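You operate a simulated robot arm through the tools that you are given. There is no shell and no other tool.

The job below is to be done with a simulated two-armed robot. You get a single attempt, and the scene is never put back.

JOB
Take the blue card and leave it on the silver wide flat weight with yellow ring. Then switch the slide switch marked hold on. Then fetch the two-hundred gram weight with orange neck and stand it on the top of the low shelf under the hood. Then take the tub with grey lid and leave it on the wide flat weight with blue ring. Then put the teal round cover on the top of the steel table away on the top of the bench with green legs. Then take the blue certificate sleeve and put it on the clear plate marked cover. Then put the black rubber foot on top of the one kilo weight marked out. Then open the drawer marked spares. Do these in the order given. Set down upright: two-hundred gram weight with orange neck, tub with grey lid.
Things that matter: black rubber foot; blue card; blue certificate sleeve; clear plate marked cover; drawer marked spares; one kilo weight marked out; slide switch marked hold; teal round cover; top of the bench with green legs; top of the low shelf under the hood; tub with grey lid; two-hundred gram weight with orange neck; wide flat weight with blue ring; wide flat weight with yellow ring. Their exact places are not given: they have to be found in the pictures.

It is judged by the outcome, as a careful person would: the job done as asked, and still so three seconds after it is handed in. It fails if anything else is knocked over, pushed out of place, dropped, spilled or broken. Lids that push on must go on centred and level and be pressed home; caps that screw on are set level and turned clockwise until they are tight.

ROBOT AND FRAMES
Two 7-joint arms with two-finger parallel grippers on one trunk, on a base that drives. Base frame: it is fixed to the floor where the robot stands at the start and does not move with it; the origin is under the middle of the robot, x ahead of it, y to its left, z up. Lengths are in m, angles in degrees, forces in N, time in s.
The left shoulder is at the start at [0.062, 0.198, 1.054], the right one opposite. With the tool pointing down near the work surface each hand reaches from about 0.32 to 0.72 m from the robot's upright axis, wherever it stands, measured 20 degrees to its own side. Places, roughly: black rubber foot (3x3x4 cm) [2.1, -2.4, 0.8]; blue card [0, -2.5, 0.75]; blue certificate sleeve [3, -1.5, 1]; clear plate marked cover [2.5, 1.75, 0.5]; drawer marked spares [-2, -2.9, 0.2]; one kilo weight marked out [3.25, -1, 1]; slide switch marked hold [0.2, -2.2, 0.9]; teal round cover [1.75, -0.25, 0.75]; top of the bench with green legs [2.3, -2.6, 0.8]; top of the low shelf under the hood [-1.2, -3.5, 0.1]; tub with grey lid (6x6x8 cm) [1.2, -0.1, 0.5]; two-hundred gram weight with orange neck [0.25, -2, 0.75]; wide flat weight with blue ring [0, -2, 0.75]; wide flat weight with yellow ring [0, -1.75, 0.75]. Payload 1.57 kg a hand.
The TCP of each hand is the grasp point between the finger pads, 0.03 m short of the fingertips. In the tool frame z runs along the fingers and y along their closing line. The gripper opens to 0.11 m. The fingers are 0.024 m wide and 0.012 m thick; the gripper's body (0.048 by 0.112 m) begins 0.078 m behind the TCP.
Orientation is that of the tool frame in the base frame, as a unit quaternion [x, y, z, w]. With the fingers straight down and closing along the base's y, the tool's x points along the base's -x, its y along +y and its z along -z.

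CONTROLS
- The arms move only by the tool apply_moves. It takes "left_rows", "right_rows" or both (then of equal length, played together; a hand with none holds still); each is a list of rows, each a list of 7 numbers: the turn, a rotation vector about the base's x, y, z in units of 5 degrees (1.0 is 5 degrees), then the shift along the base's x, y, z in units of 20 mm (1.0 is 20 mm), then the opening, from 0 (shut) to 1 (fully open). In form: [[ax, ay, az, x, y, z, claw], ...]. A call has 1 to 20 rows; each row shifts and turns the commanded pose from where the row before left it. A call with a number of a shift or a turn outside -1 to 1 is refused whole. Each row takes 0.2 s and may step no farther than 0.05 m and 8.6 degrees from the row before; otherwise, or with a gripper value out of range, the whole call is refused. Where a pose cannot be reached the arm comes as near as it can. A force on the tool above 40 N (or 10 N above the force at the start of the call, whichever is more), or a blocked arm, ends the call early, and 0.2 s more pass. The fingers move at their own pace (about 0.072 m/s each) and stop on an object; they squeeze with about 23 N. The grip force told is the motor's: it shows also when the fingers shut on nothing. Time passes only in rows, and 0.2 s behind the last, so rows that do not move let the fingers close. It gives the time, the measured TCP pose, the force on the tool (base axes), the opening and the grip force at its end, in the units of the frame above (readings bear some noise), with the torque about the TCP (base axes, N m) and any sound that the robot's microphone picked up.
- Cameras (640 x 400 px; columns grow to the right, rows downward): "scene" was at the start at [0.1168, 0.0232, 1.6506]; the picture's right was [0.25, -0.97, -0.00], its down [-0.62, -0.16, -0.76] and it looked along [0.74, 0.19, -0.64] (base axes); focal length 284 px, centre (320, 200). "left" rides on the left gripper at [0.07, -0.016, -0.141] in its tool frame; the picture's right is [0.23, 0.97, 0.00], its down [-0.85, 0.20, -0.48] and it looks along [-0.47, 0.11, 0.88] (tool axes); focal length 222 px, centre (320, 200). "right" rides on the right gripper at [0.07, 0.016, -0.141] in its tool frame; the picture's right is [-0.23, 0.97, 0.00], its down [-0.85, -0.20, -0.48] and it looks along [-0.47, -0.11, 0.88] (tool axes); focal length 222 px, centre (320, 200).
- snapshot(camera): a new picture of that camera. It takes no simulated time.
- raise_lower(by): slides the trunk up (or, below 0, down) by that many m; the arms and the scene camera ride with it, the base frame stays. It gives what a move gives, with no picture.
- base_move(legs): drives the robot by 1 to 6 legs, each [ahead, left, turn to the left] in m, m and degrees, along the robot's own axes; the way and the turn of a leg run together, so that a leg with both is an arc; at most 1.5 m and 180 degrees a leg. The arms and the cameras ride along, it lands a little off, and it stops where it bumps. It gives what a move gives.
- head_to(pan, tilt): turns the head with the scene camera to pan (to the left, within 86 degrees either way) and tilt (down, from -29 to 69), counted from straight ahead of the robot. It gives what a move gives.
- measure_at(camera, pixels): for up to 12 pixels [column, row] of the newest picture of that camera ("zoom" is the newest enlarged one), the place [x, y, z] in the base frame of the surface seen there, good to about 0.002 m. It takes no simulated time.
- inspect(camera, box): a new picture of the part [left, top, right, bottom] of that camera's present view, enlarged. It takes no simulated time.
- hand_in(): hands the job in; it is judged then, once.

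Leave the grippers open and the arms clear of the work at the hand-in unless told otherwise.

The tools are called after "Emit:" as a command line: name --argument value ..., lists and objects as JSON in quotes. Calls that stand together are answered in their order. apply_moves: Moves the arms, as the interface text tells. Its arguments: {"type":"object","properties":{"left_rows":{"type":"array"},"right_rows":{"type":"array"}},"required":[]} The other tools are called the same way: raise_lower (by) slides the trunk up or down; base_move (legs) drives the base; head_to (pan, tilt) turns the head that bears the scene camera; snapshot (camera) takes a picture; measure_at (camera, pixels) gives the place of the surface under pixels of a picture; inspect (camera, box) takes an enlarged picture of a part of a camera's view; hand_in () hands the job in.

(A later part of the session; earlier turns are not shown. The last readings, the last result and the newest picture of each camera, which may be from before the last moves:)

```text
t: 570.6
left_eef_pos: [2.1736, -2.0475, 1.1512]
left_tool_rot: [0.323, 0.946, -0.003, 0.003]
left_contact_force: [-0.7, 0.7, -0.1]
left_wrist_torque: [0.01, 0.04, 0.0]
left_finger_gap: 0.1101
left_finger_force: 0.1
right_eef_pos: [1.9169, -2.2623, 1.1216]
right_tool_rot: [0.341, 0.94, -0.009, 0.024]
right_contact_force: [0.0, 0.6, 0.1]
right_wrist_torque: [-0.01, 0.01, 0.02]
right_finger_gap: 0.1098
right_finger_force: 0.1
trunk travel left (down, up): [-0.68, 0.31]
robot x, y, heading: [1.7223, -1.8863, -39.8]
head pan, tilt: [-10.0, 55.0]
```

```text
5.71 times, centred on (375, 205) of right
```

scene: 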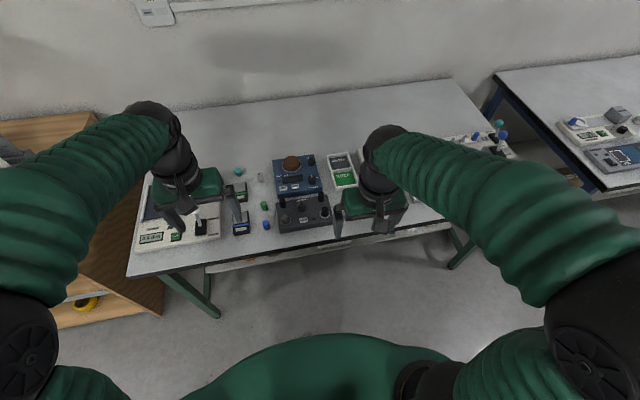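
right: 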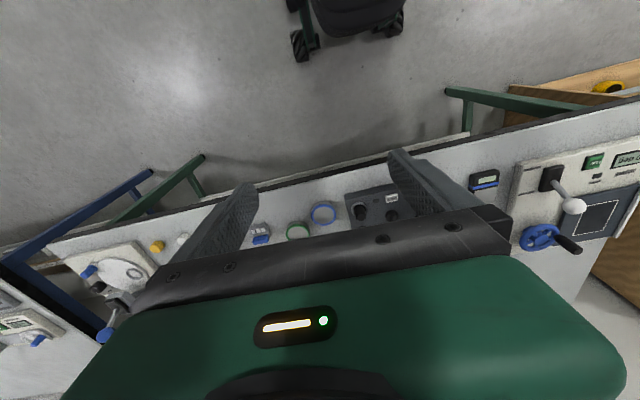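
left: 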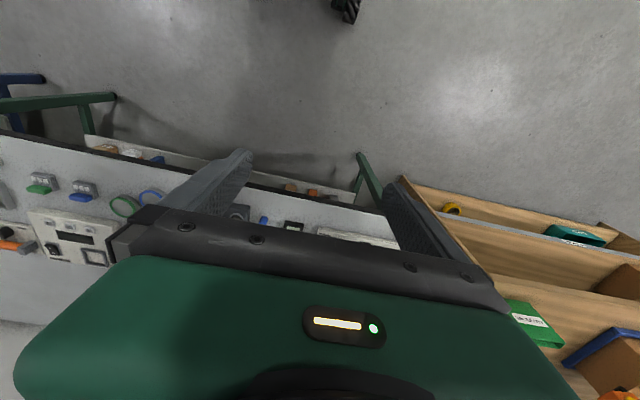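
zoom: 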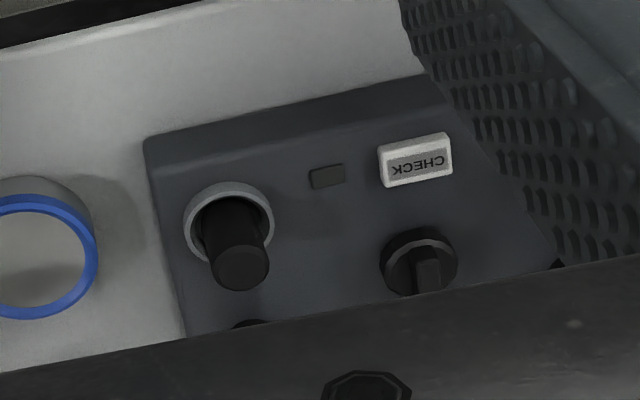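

Emit:
measure_at --camera "zoom" --pixels '[[240, 268], [225, 268], [255, 268], [238, 235], [190, 220], [270, 215], [230, 188], [238, 285]]'

Emit:
inspect --camera "scene" --box '[310, 198, 334, 222]'

Emit:
measure_at --camera "zoom" --pixels '[[290, 150], [250, 150], [330, 150], [290, 110], [290, 210], [290, 250], [260, 250]]'

```text
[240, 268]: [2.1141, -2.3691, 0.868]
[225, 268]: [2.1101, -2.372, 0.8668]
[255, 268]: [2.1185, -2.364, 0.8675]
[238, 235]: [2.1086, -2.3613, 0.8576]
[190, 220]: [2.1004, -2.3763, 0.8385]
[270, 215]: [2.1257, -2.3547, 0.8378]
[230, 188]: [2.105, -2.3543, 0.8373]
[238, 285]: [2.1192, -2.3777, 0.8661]
```

```text
16.00 times, centred on (322, 210) of scene
```

zoom: 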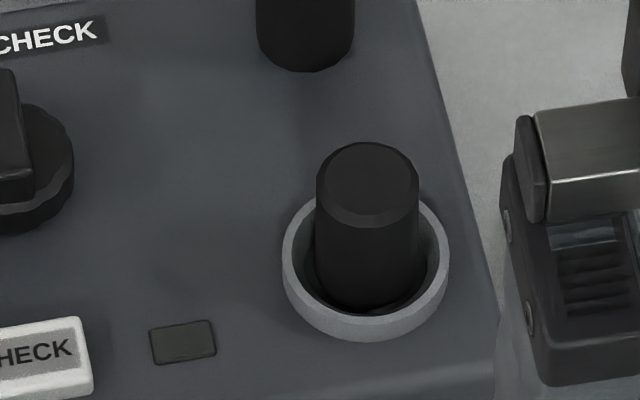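

```text
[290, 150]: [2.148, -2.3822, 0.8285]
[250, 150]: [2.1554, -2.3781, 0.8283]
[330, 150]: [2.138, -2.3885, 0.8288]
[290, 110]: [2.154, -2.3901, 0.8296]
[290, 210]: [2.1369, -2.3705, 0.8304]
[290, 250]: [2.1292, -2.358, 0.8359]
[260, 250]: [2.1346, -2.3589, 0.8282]
```

Foot: top centre ≈[2.114,-2.368], top z 0.867, ≈20 mm wide, standing in a ring whose top is at 0.838. I bring the right hand over it.

Emit:
apply_moves --right_rows '[[0, 0, 0, 0.985, -0.525, 0, 0.42], [0, 0, 0, 0.985, -0.525, 0, 0.42], [0, 0, 0, 0.985, -0.525, 0, 0.42], [0, 0, 0, 0.985, -0.525, 0, 0.42], [0, 0, 0, 0.985, -0.525, 0, 0.42], [0, 0, 0, 0.985, -0.525, 0, 0.42], [0, 0, 0, 0.985, -0.525, 0, 0.42], [0, 0, 0, 0.985, -0.525, 0, 0.42], [0, 0, 0, 0.985, -0.525, 0, 0.42], [0, 0, 0, 0.985, -0.525, 0, 0.42], [0, 0, 0, 0, 0, -1, 0.42], [0, 0, 0, 0, 0, -1, 0.42], [0, 0, 0, 0, 0, -1, 0.42], [0, 0, 0, 0, 0, -1, 0.42], [0, 0, 0, 0, 0, -1, 0.42], [0, 0, 0, 0, 0, -1, 0.42], [0, 0, 0, 0, 0, -1, 0.42], [0, 0, 0, 0, 0, 0, 0.42]]'

Emit:
inspect --camera "right" --box '[220, 60, 420, 220]'

```text
t: 574.5
left_eef_pos: [2.1736, -2.0476, 1.1511]
left_tool_rot: [0.323, 0.946, -0.002, 0.004]
left_contact_force: [-0.4, -0.7, 0.6]
left_wrist_torque: [-0.04, 0.01, 0.02]
left_finger_gap: 0.1099
left_finger_force: 0.0
right_eef_pos: [2.1127, -2.3655, 0.9808]
right_tool_rot: [0.341, 0.94, -0.009, 0.024]
right_contact_force: [-0.9, -0.3, -0.1]
right_wrist_torque: [0.03, 0.02, 0.0]
right_finger_gap: 0.0461
right_finger_force: 0.0
trunk travel left (down, up): [-0.68, 0.31]
robot x, y, heading: [1.7216, -1.8885, -39.7]
head pan, tilt: [-10.0, 55.0]
```

```text
2.50 times, centred on (320, 140) of right
```

zoom: 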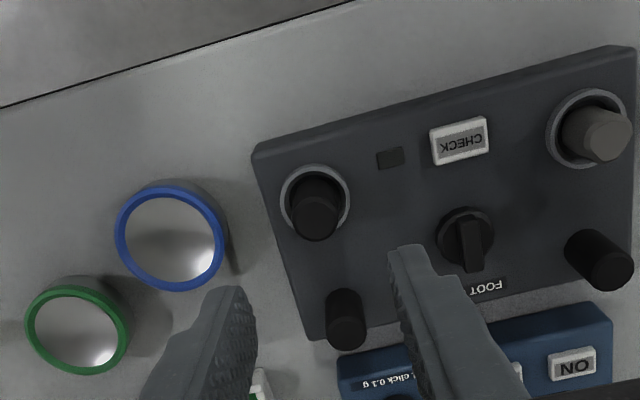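

Emit:
measure_at --camera "zoom" --pixels '[[318, 222], [300, 222], [336, 222], [318, 205], [318, 236], [285, 200], [348, 195], [346, 338]]'

Emit:
apply_moves --right_rows '[[0.38, 0.45, 0, 0, 0, 0, 0.42], [0, 0, 0, 0, 0, 0, 0.42]]'

```text
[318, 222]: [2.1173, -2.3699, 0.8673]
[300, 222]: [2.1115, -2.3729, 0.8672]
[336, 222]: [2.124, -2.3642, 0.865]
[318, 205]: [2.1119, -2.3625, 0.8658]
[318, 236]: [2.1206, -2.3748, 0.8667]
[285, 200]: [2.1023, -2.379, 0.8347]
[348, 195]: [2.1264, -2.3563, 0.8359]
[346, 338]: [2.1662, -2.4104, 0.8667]
```

```text
t: 575.0
left_eef_pos: [2.1742, -2.0473, 1.1519]
left_tool_rot: [0.323, 0.946, -0.002, 0.004]
left_contact_force: [-0.7, 0.3, 0.7]
left_wrist_torque: [0.02, -0.01, -0.03]
left_finger_gap: 0.1099
left_finger_force: 0.0
right_eef_pos: [2.1116, -2.3657, 0.9808]
right_tool_rot: [0.34, 0.941, 0.002, -0.001]
right_contact_force: [-0.5, 0.2, 1.3]
right_wrist_torque: [-0.03, 0.0, 0.01]
right_finger_gap: 0.0462
right_finger_force: 0.0
trunk travel left (down, up): [-0.68, 0.31]
robot x, y, heading: [1.7234, -1.8866, -39.7]
head pan, tilt: [-10.0, 55.0]
```

Foot top centre [2.117,-2.369]. I correct 6 mm, descend to z≈0.871 (tips just above the ring) and close.

Emit:
apply_moves --right_rows '[[0, 0, 0, 0.26, -0.17, -1, 0.42], [0, 0, 0, 0, 0, -1, 0.42], [0, 0, 0, 0, 0, -1, 0.42], [0, 0, 0, 0, 0, -1, 0.42], [0, 0, 0, 0, 0, -1, 0.42], [0, 0, 0, 0, 0, -0.45, 0.42], [0, 0, 0, 0, 0, 0, 0.42]]'

Emit:
inspect --camera "right" --box '[220, 60, 420, 220]'

Emit:
inspect --camera "scene" --box '[280, 150, 380, 230]'

```text
t: 576.6
left_eef_pos: [2.1741, -2.0477, 1.1518]
left_tool_rot: [0.323, 0.947, -0.003, 0.004]
left_contact_force: [0.0, -0.3, -0.6]
left_wrist_torque: [0.0, 0.02, 0.01]
left_finger_gap: 0.1096
left_finger_force: 0.0
right_eef_pos: [2.1181, -2.3701, 0.8717]
right_tool_rot: [0.341, 0.94, 0.001, -0.001]
right_contact_force: [0.1, 0.4, -0.2]
right_wrist_torque: [-0.01, 0.02, 0.0]
right_finger_gap: 0.0461
right_finger_force: 0.1
trunk travel left (down, up): [-0.68, 0.31]
robot x, y, heading: [1.7197, -1.8872, -40.1]
head pan, tilt: [-10.0, 55.0]
```

```text
2.50 times, centred on (320, 140) of right
```

zoom: 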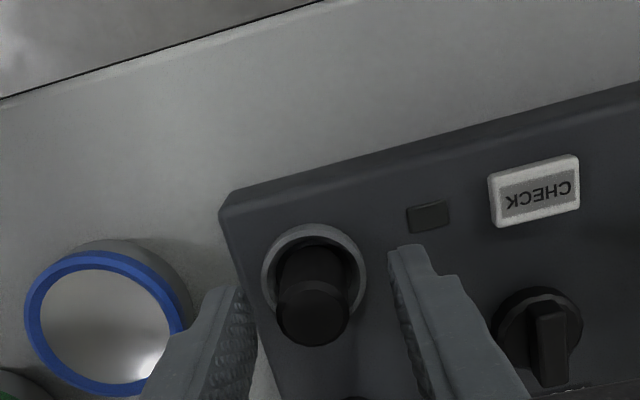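

```text
5.00 times, centred on (330, 190) of scene
```

zoom: 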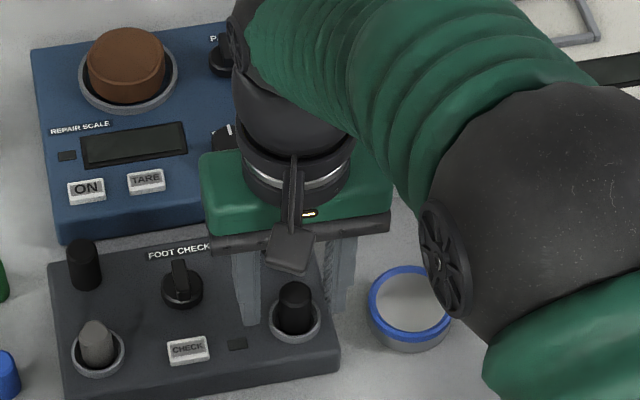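

Foot centred between the fingers. I close.

Emit:
apply_moves --right_rows '[[0, 0, 0, 0, 0, 0, 0.25], [0, 0, 0, 0, 0, 0, 0.1], [0, 0, 0, 0, 0, 0, 0.05], [0, 0, 0, 0, 0, 0, 0.05]]'

Emit:
apply_moves --right_rows '[[0, 0, 0, 0, 0, 0.3, 0.05], [0, 0, 0, 0, 0, 0.5, 0.05], [0, 0, 0, 0, 0, 1, 0.05], [0, 0, 0, 0, 0, 1, 0.05], [0, 0, 0, 0, 0, 1, 0.05]]'

Emit:
inspect --camera "right" --box '[220, 60, 420, 220]'

Emit:
inspect --camera "scene" --box '[280, 150, 380, 230]'

```text
t: 577.6
left_eef_pos: [2.1731, -2.048, 1.1507]
left_tool_rot: [0.323, 0.947, -0.004, 0.004]
left_contact_force: [0.2, 0.9, 0.5]
left_wrist_torque: [0.03, 0.02, 0.01]
left_finger_gap: 0.1097
left_finger_force: 0.1
right_eef_pos: [2.1173, -2.3709, 0.8721]
right_tool_rot: [0.342, 0.94, 0.001, -0.001]
right_contact_force: [0.5, -0.3, -1.4]
right_wrist_torque: [0.02, -0.01, 0.02]
right_finger_gap: 0.0194
right_finger_force: 23.2
trunk travel left (down, up): [-0.68, 0.31]
robot x, y, heading: [1.7176, -1.8852, -39.6]
head pan, tilt: [-10.0, 55.0]
```

```text
t: 578.9
left_eef_pos: [2.1729, -2.0477, 1.1521]
left_tool_rot: [0.324, 0.946, -0.002, 0.004]
left_contact_force: [0.9, 0.2, 0.3]
left_wrist_torque: [-0.03, 0.01, 0.01]
left_finger_gap: 0.1101
left_finger_force: 0.2
right_eef_pos: [2.1187, -2.371, 0.95]
right_tool_rot: [0.341, 0.94, 0.0, -0.001]
right_contact_force: [-0.3, -0.5, 0.0]
right_wrist_torque: [0.0, 0.02, -0.01]
right_finger_gap: 0.0195
right_finger_force: 23.2
trunk travel left (down, up): [-0.68, 0.31]
robot x, y, heading: [1.7204, -1.886, -39.9]
head pan, tilt: [-10.0, 55.0]
```

```text
2.50 times, centred on (320, 140) of right
```

zoom: 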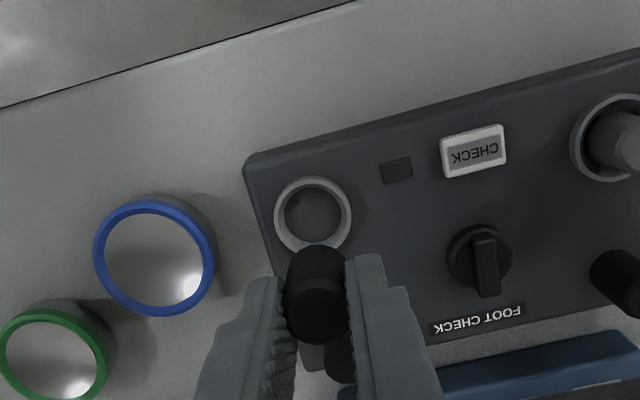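

```text
5.00 times, centred on (330, 190) of scene
```

zoom: 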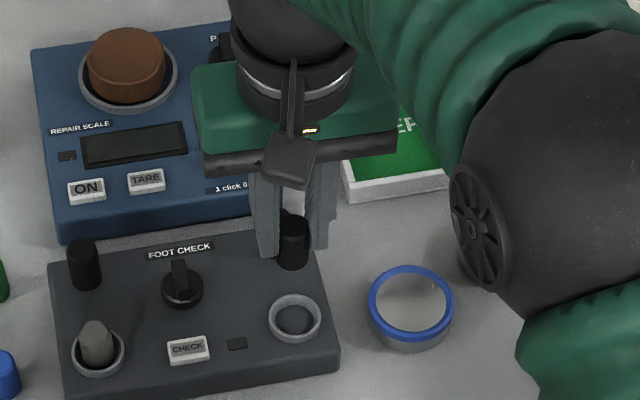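

The foot is out of the ring. I lift further and check its length and shape.

Emit:
apply_moves --right_rows '[[0, 0, 0, 0, 0, 1, 0.05], [0, 0, 0, 0, 0, 1, 0.05], [0, 0, 0, 0, 0, 1, 0.05], [0, 0, 0, 0, 0, 1, 0.05], [0, 0, 0, 0, 0, 1, 0.05], [0, 0, 0, 0, 0, 1, 0.05], [0, 0, 0, 0, 0, 1, 0.05], [0, 0, 0, 0, 0, 1, 0.05]]'

Emit:
snapshot --camera "scene"

Emit:
inspect --camera "scene" --box '[310, 130, 370, 190]'

Emit:
inspect --camera "right" --box '[280, 130, 360, 210]'

```text
t: 580.6
left_eef_pos: [2.1739, -2.0477, 1.152]
left_tool_rot: [0.323, 0.946, -0.003, 0.004]
left_contact_force: [-0.3, -0.4, -0.7]
left_wrist_torque: [-0.02, 0.01, -0.03]
left_finger_gap: 0.1101
left_finger_force: 0.1
right_eef_pos: [2.1186, -2.3694, 1.1099]
right_tool_rot: [0.341, 0.94, 0.0, 0.0]
right_contact_force: [0.2, 0.8, 0.0]
right_wrist_torque: [-0.02, 0.03, 0.0]
right_finger_gap: 0.019
right_finger_force: 22.9
trunk travel left (down, up): [-0.68, 0.31]
robot x, y, heading: [1.7214, -1.883, -39.9]
head pan, tilt: [-10.0, 55.0]
```

```text
taken
```

scene: 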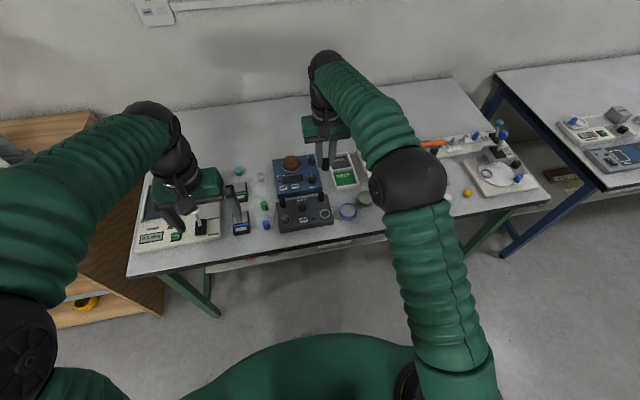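

```text
6.67 times, centred on (340, 160) of scene
```

zoom: 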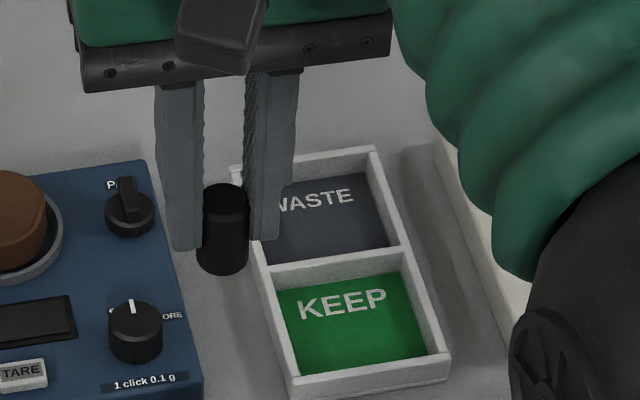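

```text
5.00 times, centred on (320, 170) of right
```

zoom: 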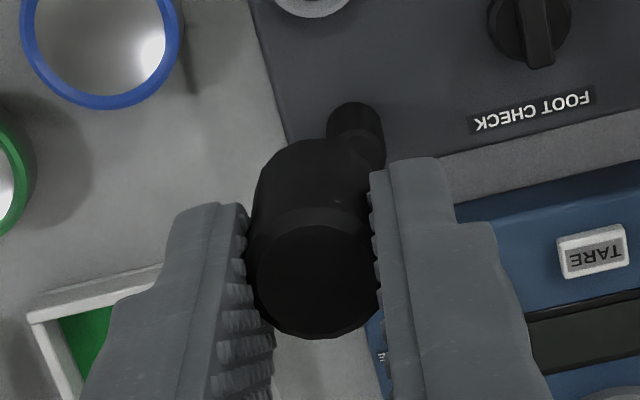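

Emit:
inspect --camera "scene" --box '[310, 130, 370, 190]'

Emit:
measure_at --camera "zoom" --pixels '[[225, 195], [225, 215], [225, 240], [225, 260], [222, 268], [205, 240], [245, 250]]'

```text
6.67 times, centred on (340, 160) of scene
```

zoom: 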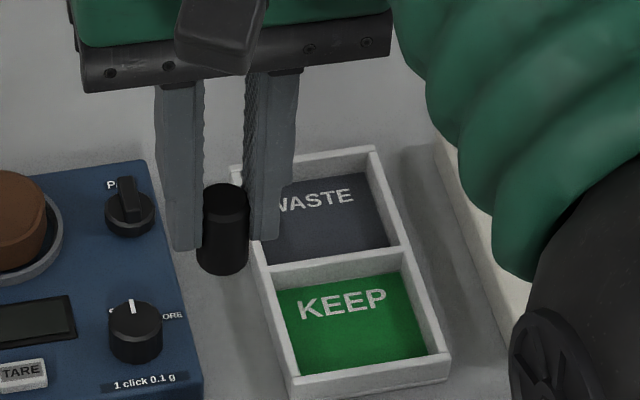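

```text
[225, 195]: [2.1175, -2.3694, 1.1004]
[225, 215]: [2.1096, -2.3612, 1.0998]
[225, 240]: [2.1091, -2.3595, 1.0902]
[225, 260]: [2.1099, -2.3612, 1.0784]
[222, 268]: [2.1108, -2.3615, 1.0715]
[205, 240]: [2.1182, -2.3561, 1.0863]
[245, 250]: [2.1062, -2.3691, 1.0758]
```

Foot ≈20 mm wide, its bottom is 41 mm below the TCP. I raise the trunk and drive to the wooden shelf's left part, to the 1 kg OUT weight.

Emit:
raise_lower --by 0.25

Emit:
base_move --legs '[[-0.3, 0, 0], [0, 1.0, 0], [0, 0.95, 0]]'

Emit:
head_to --pan -5 --tilt 45

Emit:
snapshot --camera "scene"

```text
t: 583.2
left_eef_pos: [2.1727, -2.046, 1.4014]
left_tool_rot: [0.323, 0.946, -0.002, 0.004]
left_contact_force: [0.7, 0.3, -0.2]
left_wrist_torque: [0.0, -0.02, 0.02]
left_finger_gap: 0.11
left_finger_force: 0.1
right_eef_pos: [2.1195, -2.3699, 1.359]
right_tool_rot: [0.341, 0.94, 0.001, 0.0]
right_contact_force: [0.0, 0.3, -0.2]
right_wrist_torque: [-0.02, 0.01, 0.02]
right_finger_gap: 0.0191
right_finger_force: 23.4
trunk travel left (down, up): [-0.93, 0.06]
robot x, y, heading: [1.7174, -1.8864, -39.7]
head pan, tilt: [-10.0, 55.0]
```

```text
t: 594.7
left_eef_pos: [3.1806, -0.3347, 1.4009]
left_tool_rot: [0.316, 0.949, 0.0, 0.004]
left_contact_force: [-0.1, -0.3, -0.1]
left_wrist_torque: [-0.02, 0.02, -0.02]
left_finger_gap: 0.11
left_finger_force: 0.1
right_eef_pos: [3.1306, -0.6586, 1.3581]
right_tool_rot: [0.334, 0.943, 0.002, 0.0]
right_contact_force: [0.1, 0.0, 0.1]
right_wrist_torque: [0.0, -0.03, 0.01]
right_finger_gap: 0.0192
right_finger_force: 22.8
trunk travel left (down, up): [-0.93, 0.06]
robot x, y, heading: [2.7255, -0.1737, -38.9]
head pan, tilt: [-10.0, 55.0]
```

```text
t: 595.4
left_eef_pos: [3.184, -0.3273, 1.4022]
left_tool_rot: [0.315, 0.949, -0.003, 0.005]
left_contact_force: [0.4, 0.0, 0.7]
left_wrist_torque: [0.01, 0.01, -0.03]
left_finger_gap: 0.1099
left_finger_force: 0.0
right_eef_pos: [3.1331, -0.6514, 1.36]
right_tool_rot: [0.333, 0.943, 0.0, 0.0]
right_contact_force: [0.5, 0.5, -0.1]
right_wrist_torque: [0.03, -0.04, -0.01]
right_finger_gap: 0.0191
right_finger_force: 22.8
trunk travel left (down, up): [-0.93, 0.06]
robot x, y, heading: [2.7288, -0.1745, -39.0]
head pan, tilt: [-5.0, 45.0]
```

```text
taken
```

scene: 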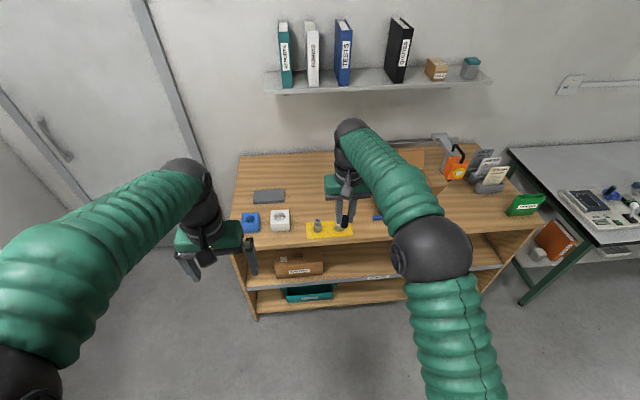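

I drive ahead 0.37 m, lower the trunk somewhat, and measure the weight's head.

Emit:
base_move --legs '[[0.37, 0, 0]]'

Emit:
raise_lower --by -0.15

Emit:
head_to --pan -15 --tilt 55

Emit:
snapshot --camera "scene"

Emit:
snapshot --camera "right"

```text
t: 597.8
left_eef_pos: [3.4616, -0.5596, 1.4035]
left_tool_rot: [0.319, 0.948, -0.003, 0.007]
left_contact_force: [0.2, 0.2, 0.6]
left_wrist_torque: [0.01, -0.02, -0.03]
left_finger_gap: 0.1099
left_finger_force: 0.0
right_eef_pos: [3.4082, -0.8821, 1.363]
right_tool_rot: [0.337, 0.942, 0.0, 0.001]
right_contact_force: [0.4, -1.0, 0.2]
right_wrist_torque: [-0.03, 0.04, 0.0]
right_finger_gap: 0.0187
right_finger_force: 23.0
trunk travel left (down, up): [-0.93, 0.06]
robot x, y, heading: [3.0154, -0.4041, -39.4]
head pan, tilt: [-5.0, 45.0]
```

```text
t: 599.5
left_eef_pos: [3.4634, -0.5601, 1.2531]
left_tool_rot: [0.318, 0.948, -0.004, 0.005]
left_contact_force: [0.1, 0.6, -0.1]
left_wrist_torque: [0.05, 0.01, 0.02]
left_finger_gap: 0.1101
left_finger_force: 0.2
right_eef_pos: [3.4121, -0.884, 1.2109]
right_tool_rot: [0.336, 0.942, 0.0, 0.0]
right_contact_force: [-0.5, 0.5, -0.2]
right_wrist_torque: [0.0, 0.01, 0.04]
right_finger_gap: 0.0186
right_finger_force: 23.4
trunk travel left (down, up): [-0.78, 0.21]
robot x, y, heading: [3.0127, -0.4048, -39.3]
head pan, tilt: [-5.0, 45.0]
```

```text
t: 600.2
left_eef_pos: [3.4631, -0.5607, 1.2524]
left_tool_rot: [0.319, 0.948, -0.003, 0.005]
left_contact_force: [0.0, 1.1, 0.3]
left_wrist_torque: [-0.01, 0.0, 0.01]
left_finger_gap: 0.1099
left_finger_force: 0.1
right_eef_pos: [3.4117, -0.884, 1.2111]
right_tool_rot: [0.337, 0.942, 0.0, 0.001]
right_contact_force: [-0.3, -1.4, -0.7]
right_wrist_torque: [-0.01, 0.01, 0.02]
right_finger_gap: 0.0194
right_finger_force: 22.6
trunk travel left (down, up): [-0.78, 0.21]
robot x, y, heading: [3.0076, -0.4027, -39.2]
head pan, tilt: [-15.0, 55.0]
```

```text
taken
```

scene: 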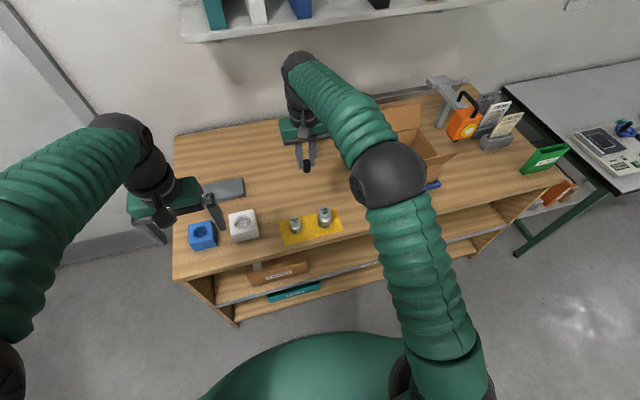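

```text
taken
```

right: 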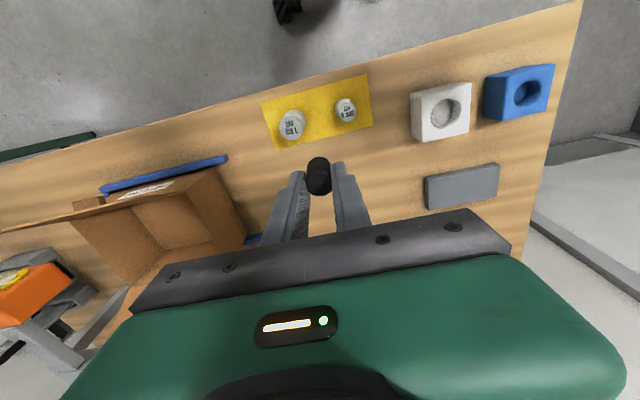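

I see both weights; the larger one (scene (323,217), right camera (291,125)) is the 1 kg OUT. I zoom in with both cameras.

Emit:
inspect --camera "right" --box '[260, 90, 380, 160]'

Emit:
measure_at --camera "zoom" --pixels '[[168, 180], [135, 185], [200, 180], [165, 150], [170, 215], [450, 110]]'

Emit:
inspect --camera "scene" --box '[280, 195, 350, 245]'

Emit:
measure_at --camera "zoom" --pixels '[[392, 140], [365, 140], [420, 140], [392, 118], [392, 165], [392, 245]]'

```text
5.33 times, centred on (320, 125) of right
```

zoom: 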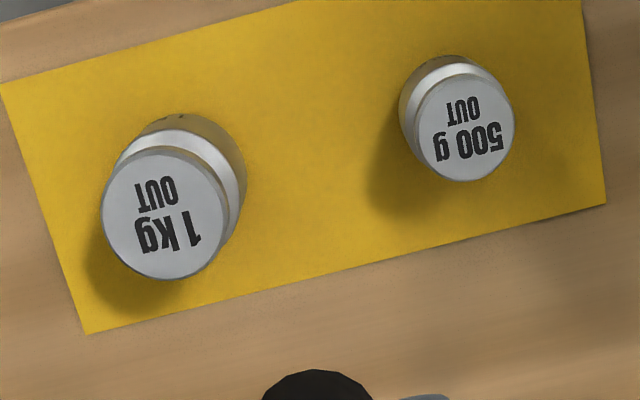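

```text
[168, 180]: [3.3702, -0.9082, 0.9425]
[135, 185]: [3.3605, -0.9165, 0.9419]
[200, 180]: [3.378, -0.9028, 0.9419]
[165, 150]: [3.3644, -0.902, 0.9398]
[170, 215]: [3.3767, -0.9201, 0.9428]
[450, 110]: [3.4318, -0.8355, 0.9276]
```

```text
8.00 times, centred on (315, 220) of scene
```

zoom: 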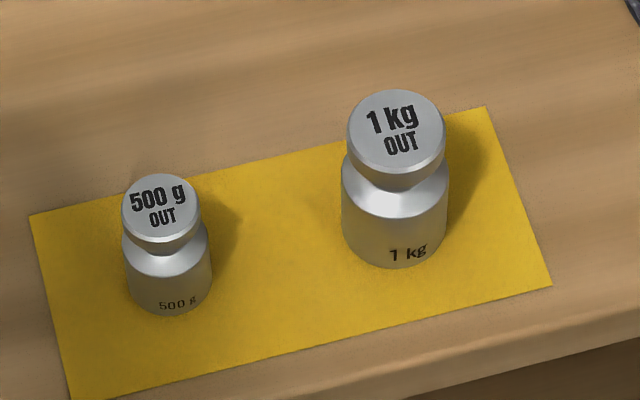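

```text
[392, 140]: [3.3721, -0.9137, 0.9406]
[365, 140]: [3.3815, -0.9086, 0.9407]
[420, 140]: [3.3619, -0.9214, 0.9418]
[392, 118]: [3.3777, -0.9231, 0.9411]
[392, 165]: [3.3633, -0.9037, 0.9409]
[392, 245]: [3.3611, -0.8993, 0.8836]
```

Head centre ≈[3.374,-0.920], top z 0.9415, 42 mm wide. I move the foot over it and lower to ~4 cm above.

Emit:
apply_moves --right_rows '[[0, 0, 0, -0.63, -0.59, 0, 0.05], [0, 0, 0, -0.63, -0.59, 0, 0.05], [0, 0, 0, -0.63, -0.59, 0, 0.05], [0, 0, 0, 0, 0, -1, 0.05], [0, 0, 0, 0, 0, -1, 0.05], [0, 0, 0, 0, 0, -1, 0.05], [0, 0, 0, 0, 0, -1, 0.05], [0, 0, 0, 0, 0, -1, 0.05], [0, 0, 0, 0, 0, -1, 0.05], [0, 0, 0, 0, 0, -1, 0.05], [0, 0, 0, 0, 0, -1, 0.05], [0, 0, 0, 0, 0, -1, 0.05], [0, 0, 0, 0, 0, 0, 0.05]]'

Emit:
inspect --camera "right" --box '[240, 80, 400, 220]'

Emit:
inspect --camera "scene" --box '[280, 170, 370, 240]'

```text
t: 603.0
left_eef_pos: [3.4627, -0.5601, 1.253]
left_tool_rot: [0.319, 0.948, -0.005, 0.006]
left_contact_force: [0.8, 0.8, -0.5]
left_wrist_torque: [0.01, -0.03, 0.01]
left_finger_gap: 0.1101
left_finger_force: 0.0
right_eef_pos: [3.3725, -0.9194, 1.0306]
right_tool_rot: [0.336, 0.942, 0.0, 0.001]
right_contact_force: [0.2, -0.6, 0.1]
right_wrist_torque: [-0.01, -0.01, 0.01]
right_finger_gap: 0.0195
right_finger_force: 22.7
trunk travel left (down, up): [-0.78, 0.21]
robot x, y, heading: [3.0123, -0.4035, -39.3]
head pan, tilt: [-15.0, 55.0]
```

```text
2.86 times, centred on (320, 150) of right
```

zoom: 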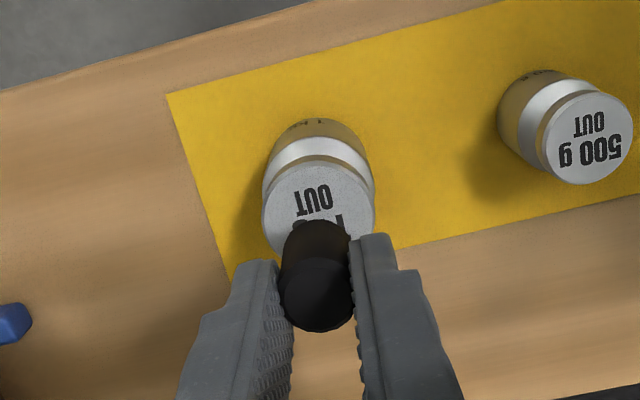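

```text
5.71 times, centred on (325, 205) of scene
```

zoom: 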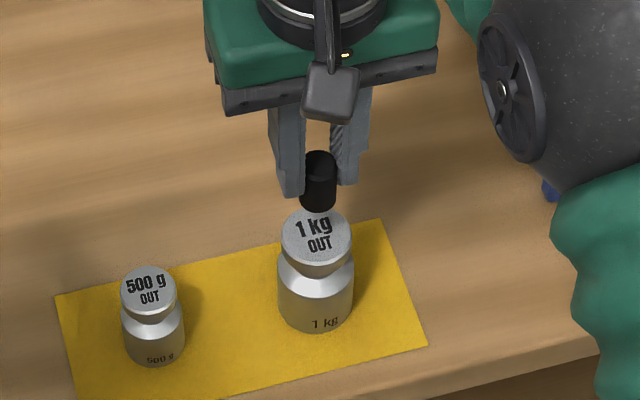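

Aligned. I lower to near contact, then in 1 mm steps.

Emit:
apply_moves --right_rows '[[0, 0, 0, 0.05, 0, -1, 0.05], [0, 0, 0, 0, 0, -0.7, 0.05], [0, 0, 0, 0, 0, -0.4, 0.05], [0, 0, 0, 0, 0, 0, 0.05]]'

Emit:
inspect --camera "scene" --box '[300, 180, 350, 225]'

Emit:
inspect --camera "right" --box '[260, 110, 380, 210]'

```text
t: 604.0
left_eef_pos: [3.4633, -0.561, 1.2527]
left_tool_rot: [0.319, 0.948, -0.004, 0.006]
left_contact_force: [-0.3, 0.0, -0.8]
left_wrist_torque: [-0.03, -0.03, -0.03]
left_finger_gap: 0.11
left_finger_force: 0.1
right_eef_pos: [3.3752, -0.9186, 0.9878]
right_tool_rot: [0.336, 0.942, 0.0, 0.002]
right_contact_force: [-0.7, 0.5, -0.3]
right_wrist_torque: [-0.01, -0.01, -0.02]
right_finger_gap: 0.0194
right_finger_force: 23.3
trunk travel left (down, up): [-0.78, 0.21]
robot x, y, heading: [3.0117, -0.4052, -39.5]
head pan, tilt: [-15.0, 55.0]
```

```text
8.89 times, centred on (325, 202) of scene
```

zoom: 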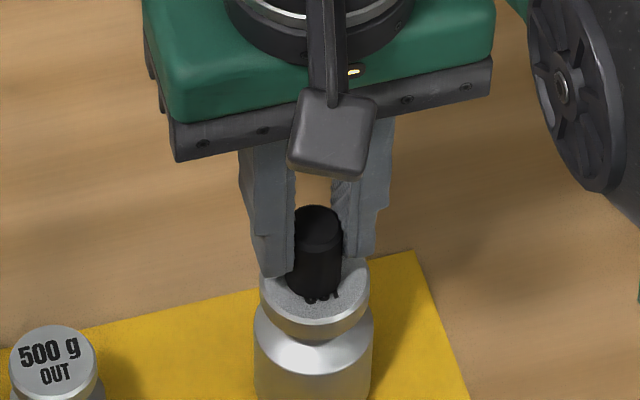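

```text
4.00 times, centred on (320, 160) of right
```

zoom: 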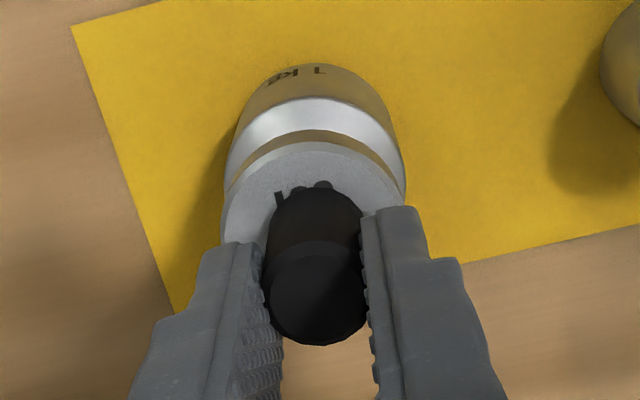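

Emit:
apply_moves --right_rows '[[0, 0, 0, 0, 0, -0.12, 0.05], [0, 0, 0, 0, 0, 0, 0.05]]'

Emit:
apply_moves --right_rows '[[0, 0, 0, 0, 0, -0.08, 0.05], [0, 0, 0, 0, 0, 0, 0.05]]'

Emit:
apply_moves --right_rows '[[0, 0, 0, 0, 0, -0.06, 0.05], [0, 0, 0, 0, 0, 0, 0.05]]'

```text
t: 604.6
left_eef_pos: [3.4629, -0.5594, 1.2533]
left_tool_rot: [0.32, 0.947, -0.004, 0.005]
left_contact_force: [0.6, -0.2, -0.4]
left_wrist_torque: [-0.02, 0.02, 0.01]
left_finger_gap: 0.11
left_finger_force: 0.0
right_eef_pos: [3.3741, -0.9202, 0.9868]
right_tool_rot: [0.337, 0.942, 0.0, 0.001]
right_contact_force: [0.5, 0.4, 5.4]
right_wrist_torque: [0.03, 0.06, 0.02]
right_finger_gap: 0.0193
right_finger_force: 22.6
trunk travel left (down, up): [-0.78, 0.21]
robot x, y, heading: [3.0092, -0.4044, -39.3]
head pan, tilt: [-15.0, 55.0]
```

```text
t: 605.2
left_eef_pos: [3.4619, -0.5588, 1.2531]
left_tool_rot: [0.319, 0.948, -0.004, 0.006]
left_contact_force: [0.2, 0.0, 0.0]
left_wrist_torque: [-0.01, 0.0, 0.01]
left_finger_gap: 0.1101
left_finger_force: 0.1
right_eef_pos: [3.374, -0.9194, 0.9884]
right_tool_rot: [0.336, 0.942, 0.0, 0.003]
right_contact_force: [2.1, -2.9, 17.7]
right_wrist_torque: [-0.03, -0.03, 0.01]
right_finger_gap: 0.0195
right_finger_force: 23.2
trunk travel left (down, up): [-0.78, 0.21]
robot x, y, heading: [3.0106, -0.4028, -39.1]
head pan, tilt: [-15.0, 55.0]
```

```text
t: 605.8
left_eef_pos: [3.4623, -0.5587, 1.2551]
left_tool_rot: [0.319, 0.948, -0.004, 0.006]
left_contact_force: [-0.3, 0.3, -0.6]
left_wrist_torque: [0.01, 0.01, 0.0]
left_finger_gap: 0.11
left_finger_force: 0.1
right_eef_pos: [3.3745, -0.9186, 0.9853]
right_tool_rot: [0.336, 0.942, -0.001, 0.002]
right_contact_force: [2.3, -4.8, 28.7]
right_wrist_torque: [-0.15, -0.04, 0.02]
right_finger_gap: 0.0196
right_finger_force: 22.8
trunk travel left (down, up): [-0.78, 0.21]
robot x, y, heading: [3.0125, -0.4057, -39.3]
head pan, tilt: [-15.0, 55.0]
```

Firm contact (too firm). I ease up 2.5 mm, then open slowly.

Emit:
apply_moves --right_rows '[[0, 0, 0, 0, 0, 0.07, 0.05], [0, 0, 0, 0, 0, 0.05, 0.05], [0, 0, 0, 0, 0, 0, 0.05]]'

Emit:
apply_moves --right_rows '[[0, 0, 0, 0, 0, 0, 0.2], [0, 0, 0, 0, 0, 0, 0.3], [0, 0, 0, 0, 0, 0, 0.4], [0, 0, 0, 0, 0, 0, 0.4]]'

Emit:
inspect --camera "right" --box '[260, 110, 380, 210]'

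Emit:
inspect --camera "scene" --box '[300, 180, 350, 225]'

```text
t: 606.6
left_eef_pos: [3.4618, -0.5588, 1.2531]
left_tool_rot: [0.319, 0.948, -0.004, 0.005]
left_contact_force: [-0.5, 0.1, -0.3]
left_wrist_torque: [-0.02, -0.03, 0.03]
left_finger_gap: 0.1101
left_finger_force: 0.1
right_eef_pos: [3.373, -0.9184, 0.9852]
right_tool_rot: [0.336, 0.942, 0.0, 0.001]
right_contact_force: [2.2, -3.4, 14.7]
right_wrist_torque: [-0.1, -0.12, 0.0]
right_finger_gap: 0.0196
right_finger_force: 23.3
trunk travel left (down, up): [-0.78, 0.21]
robot x, y, heading: [3.0141, -0.4084, -39.4]
head pan, tilt: [-15.0, 55.0]
```

```text
t: 607.6
left_eef_pos: [3.4632, -0.5602, 1.2525]
left_tool_rot: [0.319, 0.948, -0.003, 0.006]
left_contact_force: [1.1, 0.4, 0.5]
left_wrist_torque: [0.01, -0.01, 0.0]
left_finger_gap: 0.1099
left_finger_force: 0.0
right_eef_pos: [3.375, -0.9193, 0.9852]
right_tool_rot: [0.336, 0.942, 0.001, 0.0]
right_contact_force: [0.4, 0.6, -0.3]
right_wrist_torque: [0.04, 0.0, 0.0]
right_finger_gap: 0.0437
right_finger_force: 0.1
trunk travel left (down, up): [-0.78, 0.21]
robot x, y, heading: [3.011, -0.4052, -39.5]
head pan, tilt: [-15.0, 55.0]
```

```text
4.00 times, centred on (320, 160) of right
```

zoom: 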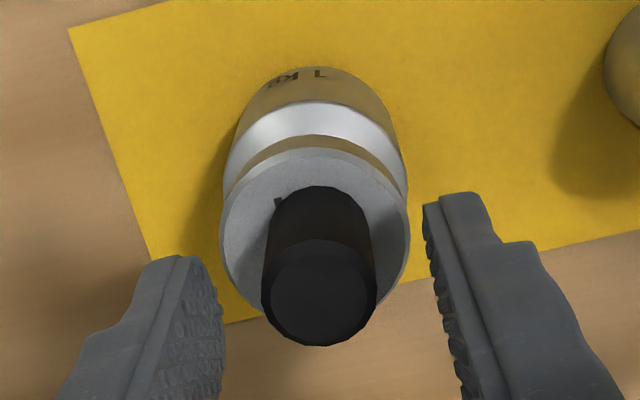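

```text
8.89 times, centred on (325, 202) of scene
```

zoom: 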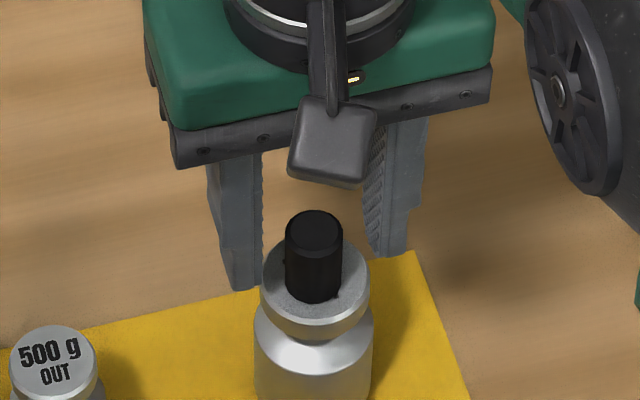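

The foot stands centred on the 1 kg OUT weight. I rise straight up and back off.

Emit:
apply_moves --right_rows '[[0, 0, 0, 0, 0, 0.5, 0.45], [0, 0, 0, 0, 0, 1, 0.45], [0, 0, 0, 0, 0, 1, 0.45], [0, 0, 0, 0, 0, 1, 0.45], [0, 0, 0, 0, 0, 1, 0.45], [0, 0, 0, 0, 0, 1, 0.45], [0, 0, 0, 0, 0, 1, 0.45], [0, 0, 0, 0, 0, 1, 0.45], [0, 0, 0, 0, 0, 1, 0.45], [0, 0, 0, 0, 0, 1, 0.45], [0, 0, 0, 0, 0, 1, 1]]'

Emit:
base_move --legs '[[-0.4, 0, 0]]'

Emit:
snapshot --camera "scene"

Emit:
inspect --camera "scene" --box '[250, 90, 390, 190]'

```text
t: 610.0
left_eef_pos: [3.4622, -0.5601, 1.2525]
left_tool_rot: [0.319, 0.948, -0.004, 0.005]
left_contact_force: [0.7, -0.5, -0.3]
left_wrist_torque: [0.01, 0.02, 0.0]
left_finger_gap: 0.1099
left_finger_force: 0.1
right_eef_pos: [3.3739, -0.9182, 1.1954]
right_tool_rot: [0.336, 0.942, 0.0, 0.0]
right_contact_force: [-0.3, 0.5, 1.0]
right_wrist_torque: [0.0, 0.01, -0.01]
right_finger_gap: 0.1042
right_finger_force: 0.2
trunk travel left (down, up): [-0.78, 0.21]
robot x, y, heading: [3.013, -0.4046, -39.3]
head pan, tilt: [-15.0, 55.0]
```

```text
t: 612.5
left_eef_pos: [3.1554, -0.3069, 1.2504]
left_tool_rot: [0.315, 0.949, -0.002, 0.004]
left_contact_force: [-0.1, 1.4, 0.9]
left_wrist_torque: [0.0, -0.02, -0.03]
left_finger_gap: 0.11
left_finger_force: 0.0
right_eef_pos: [3.068, -0.6651, 1.1933]
right_tool_rot: [0.333, 0.943, 0.0, 0.0]
right_contact_force: [0.6, 0.2, -0.4]
right_wrist_torque: [-0.01, 0.03, -0.01]
right_finger_gap: 0.1101
right_finger_force: 0.1
trunk travel left (down, up): [-0.78, 0.21]
robot x, y, heading: [2.7005, -0.1491, -39.0]
head pan, tilt: [-15.0, 55.0]
```

```text
taken
```

scene: 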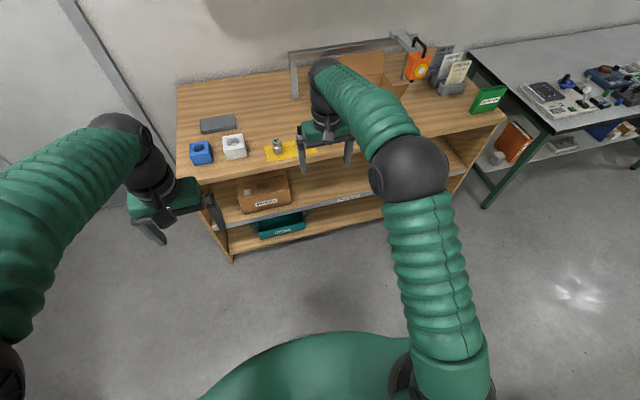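

```text
4.00 times, centred on (320, 140) of scene
```

zoom: 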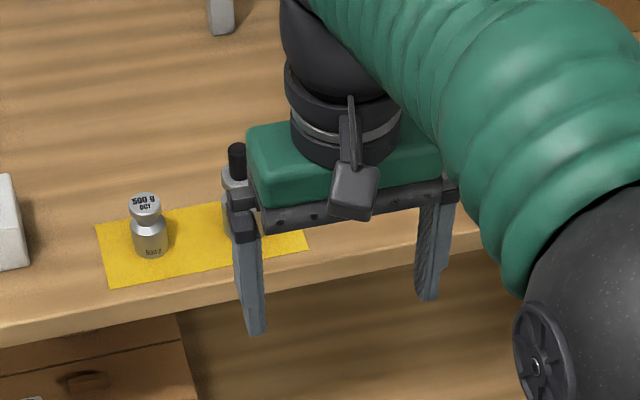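

The foot stands on the weight. Last: the SPARES drawer. I raise the trunk a little and drive: along the far aisle, through the gap between the tables, to the near side.

Emit:
raise_lower --by 0.1

Emit:
base_move --legs '[[0, 0, -1], [0, -0.95, 0], [0, -0.95, 0]]'

Emit:
head_to --pan -60 --tilt 40

Emit:
snapshot --camera "scene"

```text
t: 613.9
left_eef_pos: [3.1522, -0.3031, 1.3523]
left_tool_rot: [0.316, 0.949, -0.003, 0.005]
left_contact_force: [-0.7, -0.5, -0.3]
left_wrist_torque: [0.02, 0.02, 0.05]
left_finger_gap: 0.1103
left_finger_force: 0.0
right_eef_pos: [3.0658, -0.6639, 1.2956]
right_tool_rot: [0.333, 0.943, -0.001, 0.001]
right_contact_force: [-0.1, 0.0, -0.7]
right_wrist_torque: [-0.02, -0.02, 0.03]
right_finger_gap: 0.1101
right_finger_force: 0.1
trunk travel left (down, up): [-0.88, 0.11]
robot x, y, heading: [2.7006, -0.1555, -38.9]
head pan, tilt: [-15.0, 55.0]
```

```text
t: 623.6
left_eef_pos: [1.9484, -1.746, 1.3519]
left_tool_rot: [0.325, 0.946, -0.006, 0.006]
left_contact_force: [0.8, 0.0, 0.0]
left_wrist_torque: [-0.03, 0.03, 0.0]
left_finger_gap: 0.1102
left_finger_force: 0.1
right_eef_pos: [1.8521, -2.1048, 1.2976]
right_tool_rot: [0.343, 0.94, -0.001, 0.001]
right_contact_force: [-0.6, 0.8, 0.1]
right_wrist_torque: [0.01, -0.01, 0.01]
right_finger_gap: 0.1103
right_finger_force: 0.0
trunk travel left (down, up): [-0.88, 0.11]
robot x, y, heading: [1.4964, -1.5853, -40.3]
head pan, tilt: [-15.0, 55.0]
```

```text
t: 624.7
left_eef_pos: [1.9426, -1.7487, 1.3542]
left_tool_rot: [0.325, 0.946, -0.004, 0.007]
left_contact_force: [0.3, -0.7, -0.3]
left_wrist_torque: [0.0, 0.01, 0.02]
left_finger_gap: 0.11
left_finger_force: 0.1
right_eef_pos: [1.8471, -2.1071, 1.2973]
right_tool_rot: [0.343, 0.939, -0.001, 0.003]
right_contact_force: [0.5, -0.5, -0.2]
right_wrist_torque: [0.02, -0.01, -0.02]
right_finger_gap: 0.1097
right_finger_force: 0.0
trunk travel left (down, up): [-0.88, 0.11]
robot x, y, heading: [1.4935, -1.5892, -39.9]
head pan, tilt: [-60.0, 40.0]
```

```text
taken
```

scene: 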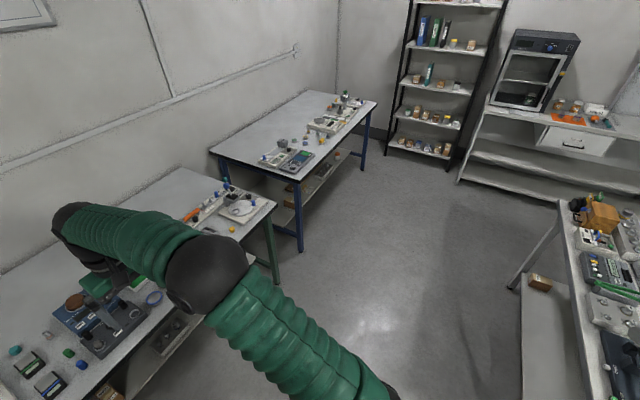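

Position as planned. I back through the gap and go along the near side to the drawer cabinet's area, then turn right to face it.

Emit:
base_move --legs '[[-1.0, 0, 0], [-0.9, 0, 0], [0, -1.15, 0], [0, -1.15, 0], [0, 0, -90]]'

Emit:
head_to --pan 0 --tilt 40

Emit:
snapshot --camera "scene"

```text
t: 649.0
left_eef_pos: [-1.6316, -2.5527, 1.3529]
left_tool_rot: [0.9, 0.437, -0.007, 0.002]
left_contact_force: [0.5, 0.4, -0.3]
left_wrist_torque: [0.02, 0.05, 0.01]
left_finger_gap: 0.1101
left_finger_force: 0.0
right_eef_pos: [-1.9883, -2.4579, 1.2975]
right_tool_rot: [0.907, 0.421, -0.002, 0.001]
right_contact_force: [0.3, -0.2, 0.4]
right_wrist_torque: [0.01, 0.01, 0.01]
right_finger_gap: 0.1098
right_finger_force: 0.0
trunk travel left (down, up): [-0.88, 0.11]
robot x, y, heading: [-1.4754, -2.1066, -130.3]
head pan, tilt: [-60.0, 40.0]
```

```text
t: 650.3
left_eef_pos: [-1.6327, -2.5519, 1.3537]
left_tool_rot: [0.9, 0.436, -0.008, 0.002]
left_contact_force: [0.2, 0.3, 0.0]
left_wrist_torque: [-0.01, 0.08, 0.0]
left_finger_gap: 0.11
left_finger_force: 0.0
right_eef_pos: [-1.9885, -2.4568, 1.2984]
right_tool_rot: [0.907, 0.421, -0.002, 0.002]
right_contact_force: [-0.2, 0.3, -1.2]
right_wrist_torque: [-0.01, 0.0, -0.02]
right_finger_gap: 0.1102
right_finger_force: 0.1
trunk travel left (down, up): [-0.88, 0.11]
robot x, y, heading: [-1.4713, -2.108, -130.3]
head pan, tilt: [0.0, 40.0]
```

```text
taken
```

scene: 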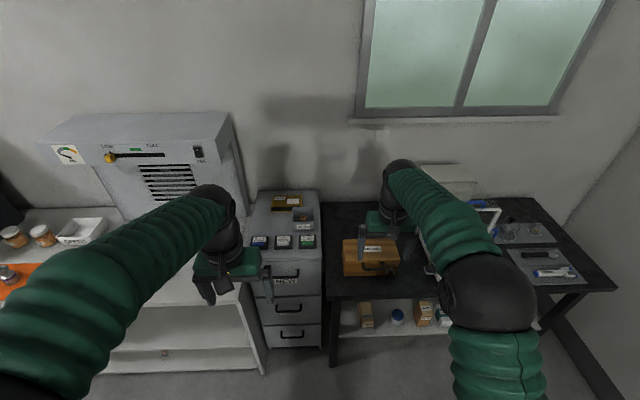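

The cabinet is at (290,300). I zoom in and measure the lowest drawer.

Emit:
inspect --camera "scene" --box '[240, 240, 350, 360]'

Emit:
measure_at --camera "zoom" --pixels '[[240, 230], [240, 300], [240, 312], [290, 310], [190, 312], [300, 265], [180, 265], [240, 335], [330, 290], [260, 245], [120, 350]]'

```text
3.33 times, centred on (295, 300) of scene
```

zoom: 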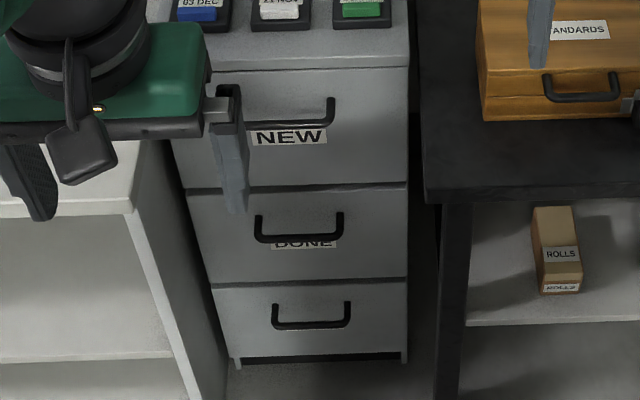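

```text
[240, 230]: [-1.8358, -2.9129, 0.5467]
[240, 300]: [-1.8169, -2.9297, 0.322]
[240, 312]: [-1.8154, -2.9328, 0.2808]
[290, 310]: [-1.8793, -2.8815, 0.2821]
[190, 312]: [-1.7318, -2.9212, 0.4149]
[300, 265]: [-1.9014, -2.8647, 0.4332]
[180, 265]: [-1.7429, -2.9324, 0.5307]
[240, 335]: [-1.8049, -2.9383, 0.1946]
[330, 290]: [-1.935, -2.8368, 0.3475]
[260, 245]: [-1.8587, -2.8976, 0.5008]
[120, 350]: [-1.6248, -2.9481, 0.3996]
```

The lowest drawer has a black bar handle at z≈0.28. I measure handle, drawer label and the black table beside it before lowering.

Emit:
inspect --camera "scene" --box '[295, 310, 355, 365]'

Emit:
measure_at --camera "scene" --pixels '[[330, 298], [345, 298], [400, 296], [430, 294], [335, 362], [265, 372], [245, 290], [293, 336], [300, 335], [293, 341]]'

```text
7.27 times, centred on (325, 338) of scene
```

zoom: 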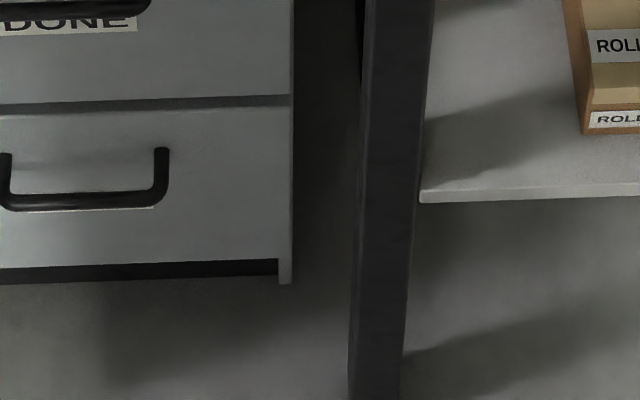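

```text
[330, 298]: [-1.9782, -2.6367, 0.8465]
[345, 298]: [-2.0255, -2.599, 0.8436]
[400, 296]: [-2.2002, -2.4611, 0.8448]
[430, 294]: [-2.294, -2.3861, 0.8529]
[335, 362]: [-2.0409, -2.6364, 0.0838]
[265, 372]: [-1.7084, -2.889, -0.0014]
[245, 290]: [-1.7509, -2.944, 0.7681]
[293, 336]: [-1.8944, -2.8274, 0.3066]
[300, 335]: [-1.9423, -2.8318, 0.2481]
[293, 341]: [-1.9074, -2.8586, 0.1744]
```

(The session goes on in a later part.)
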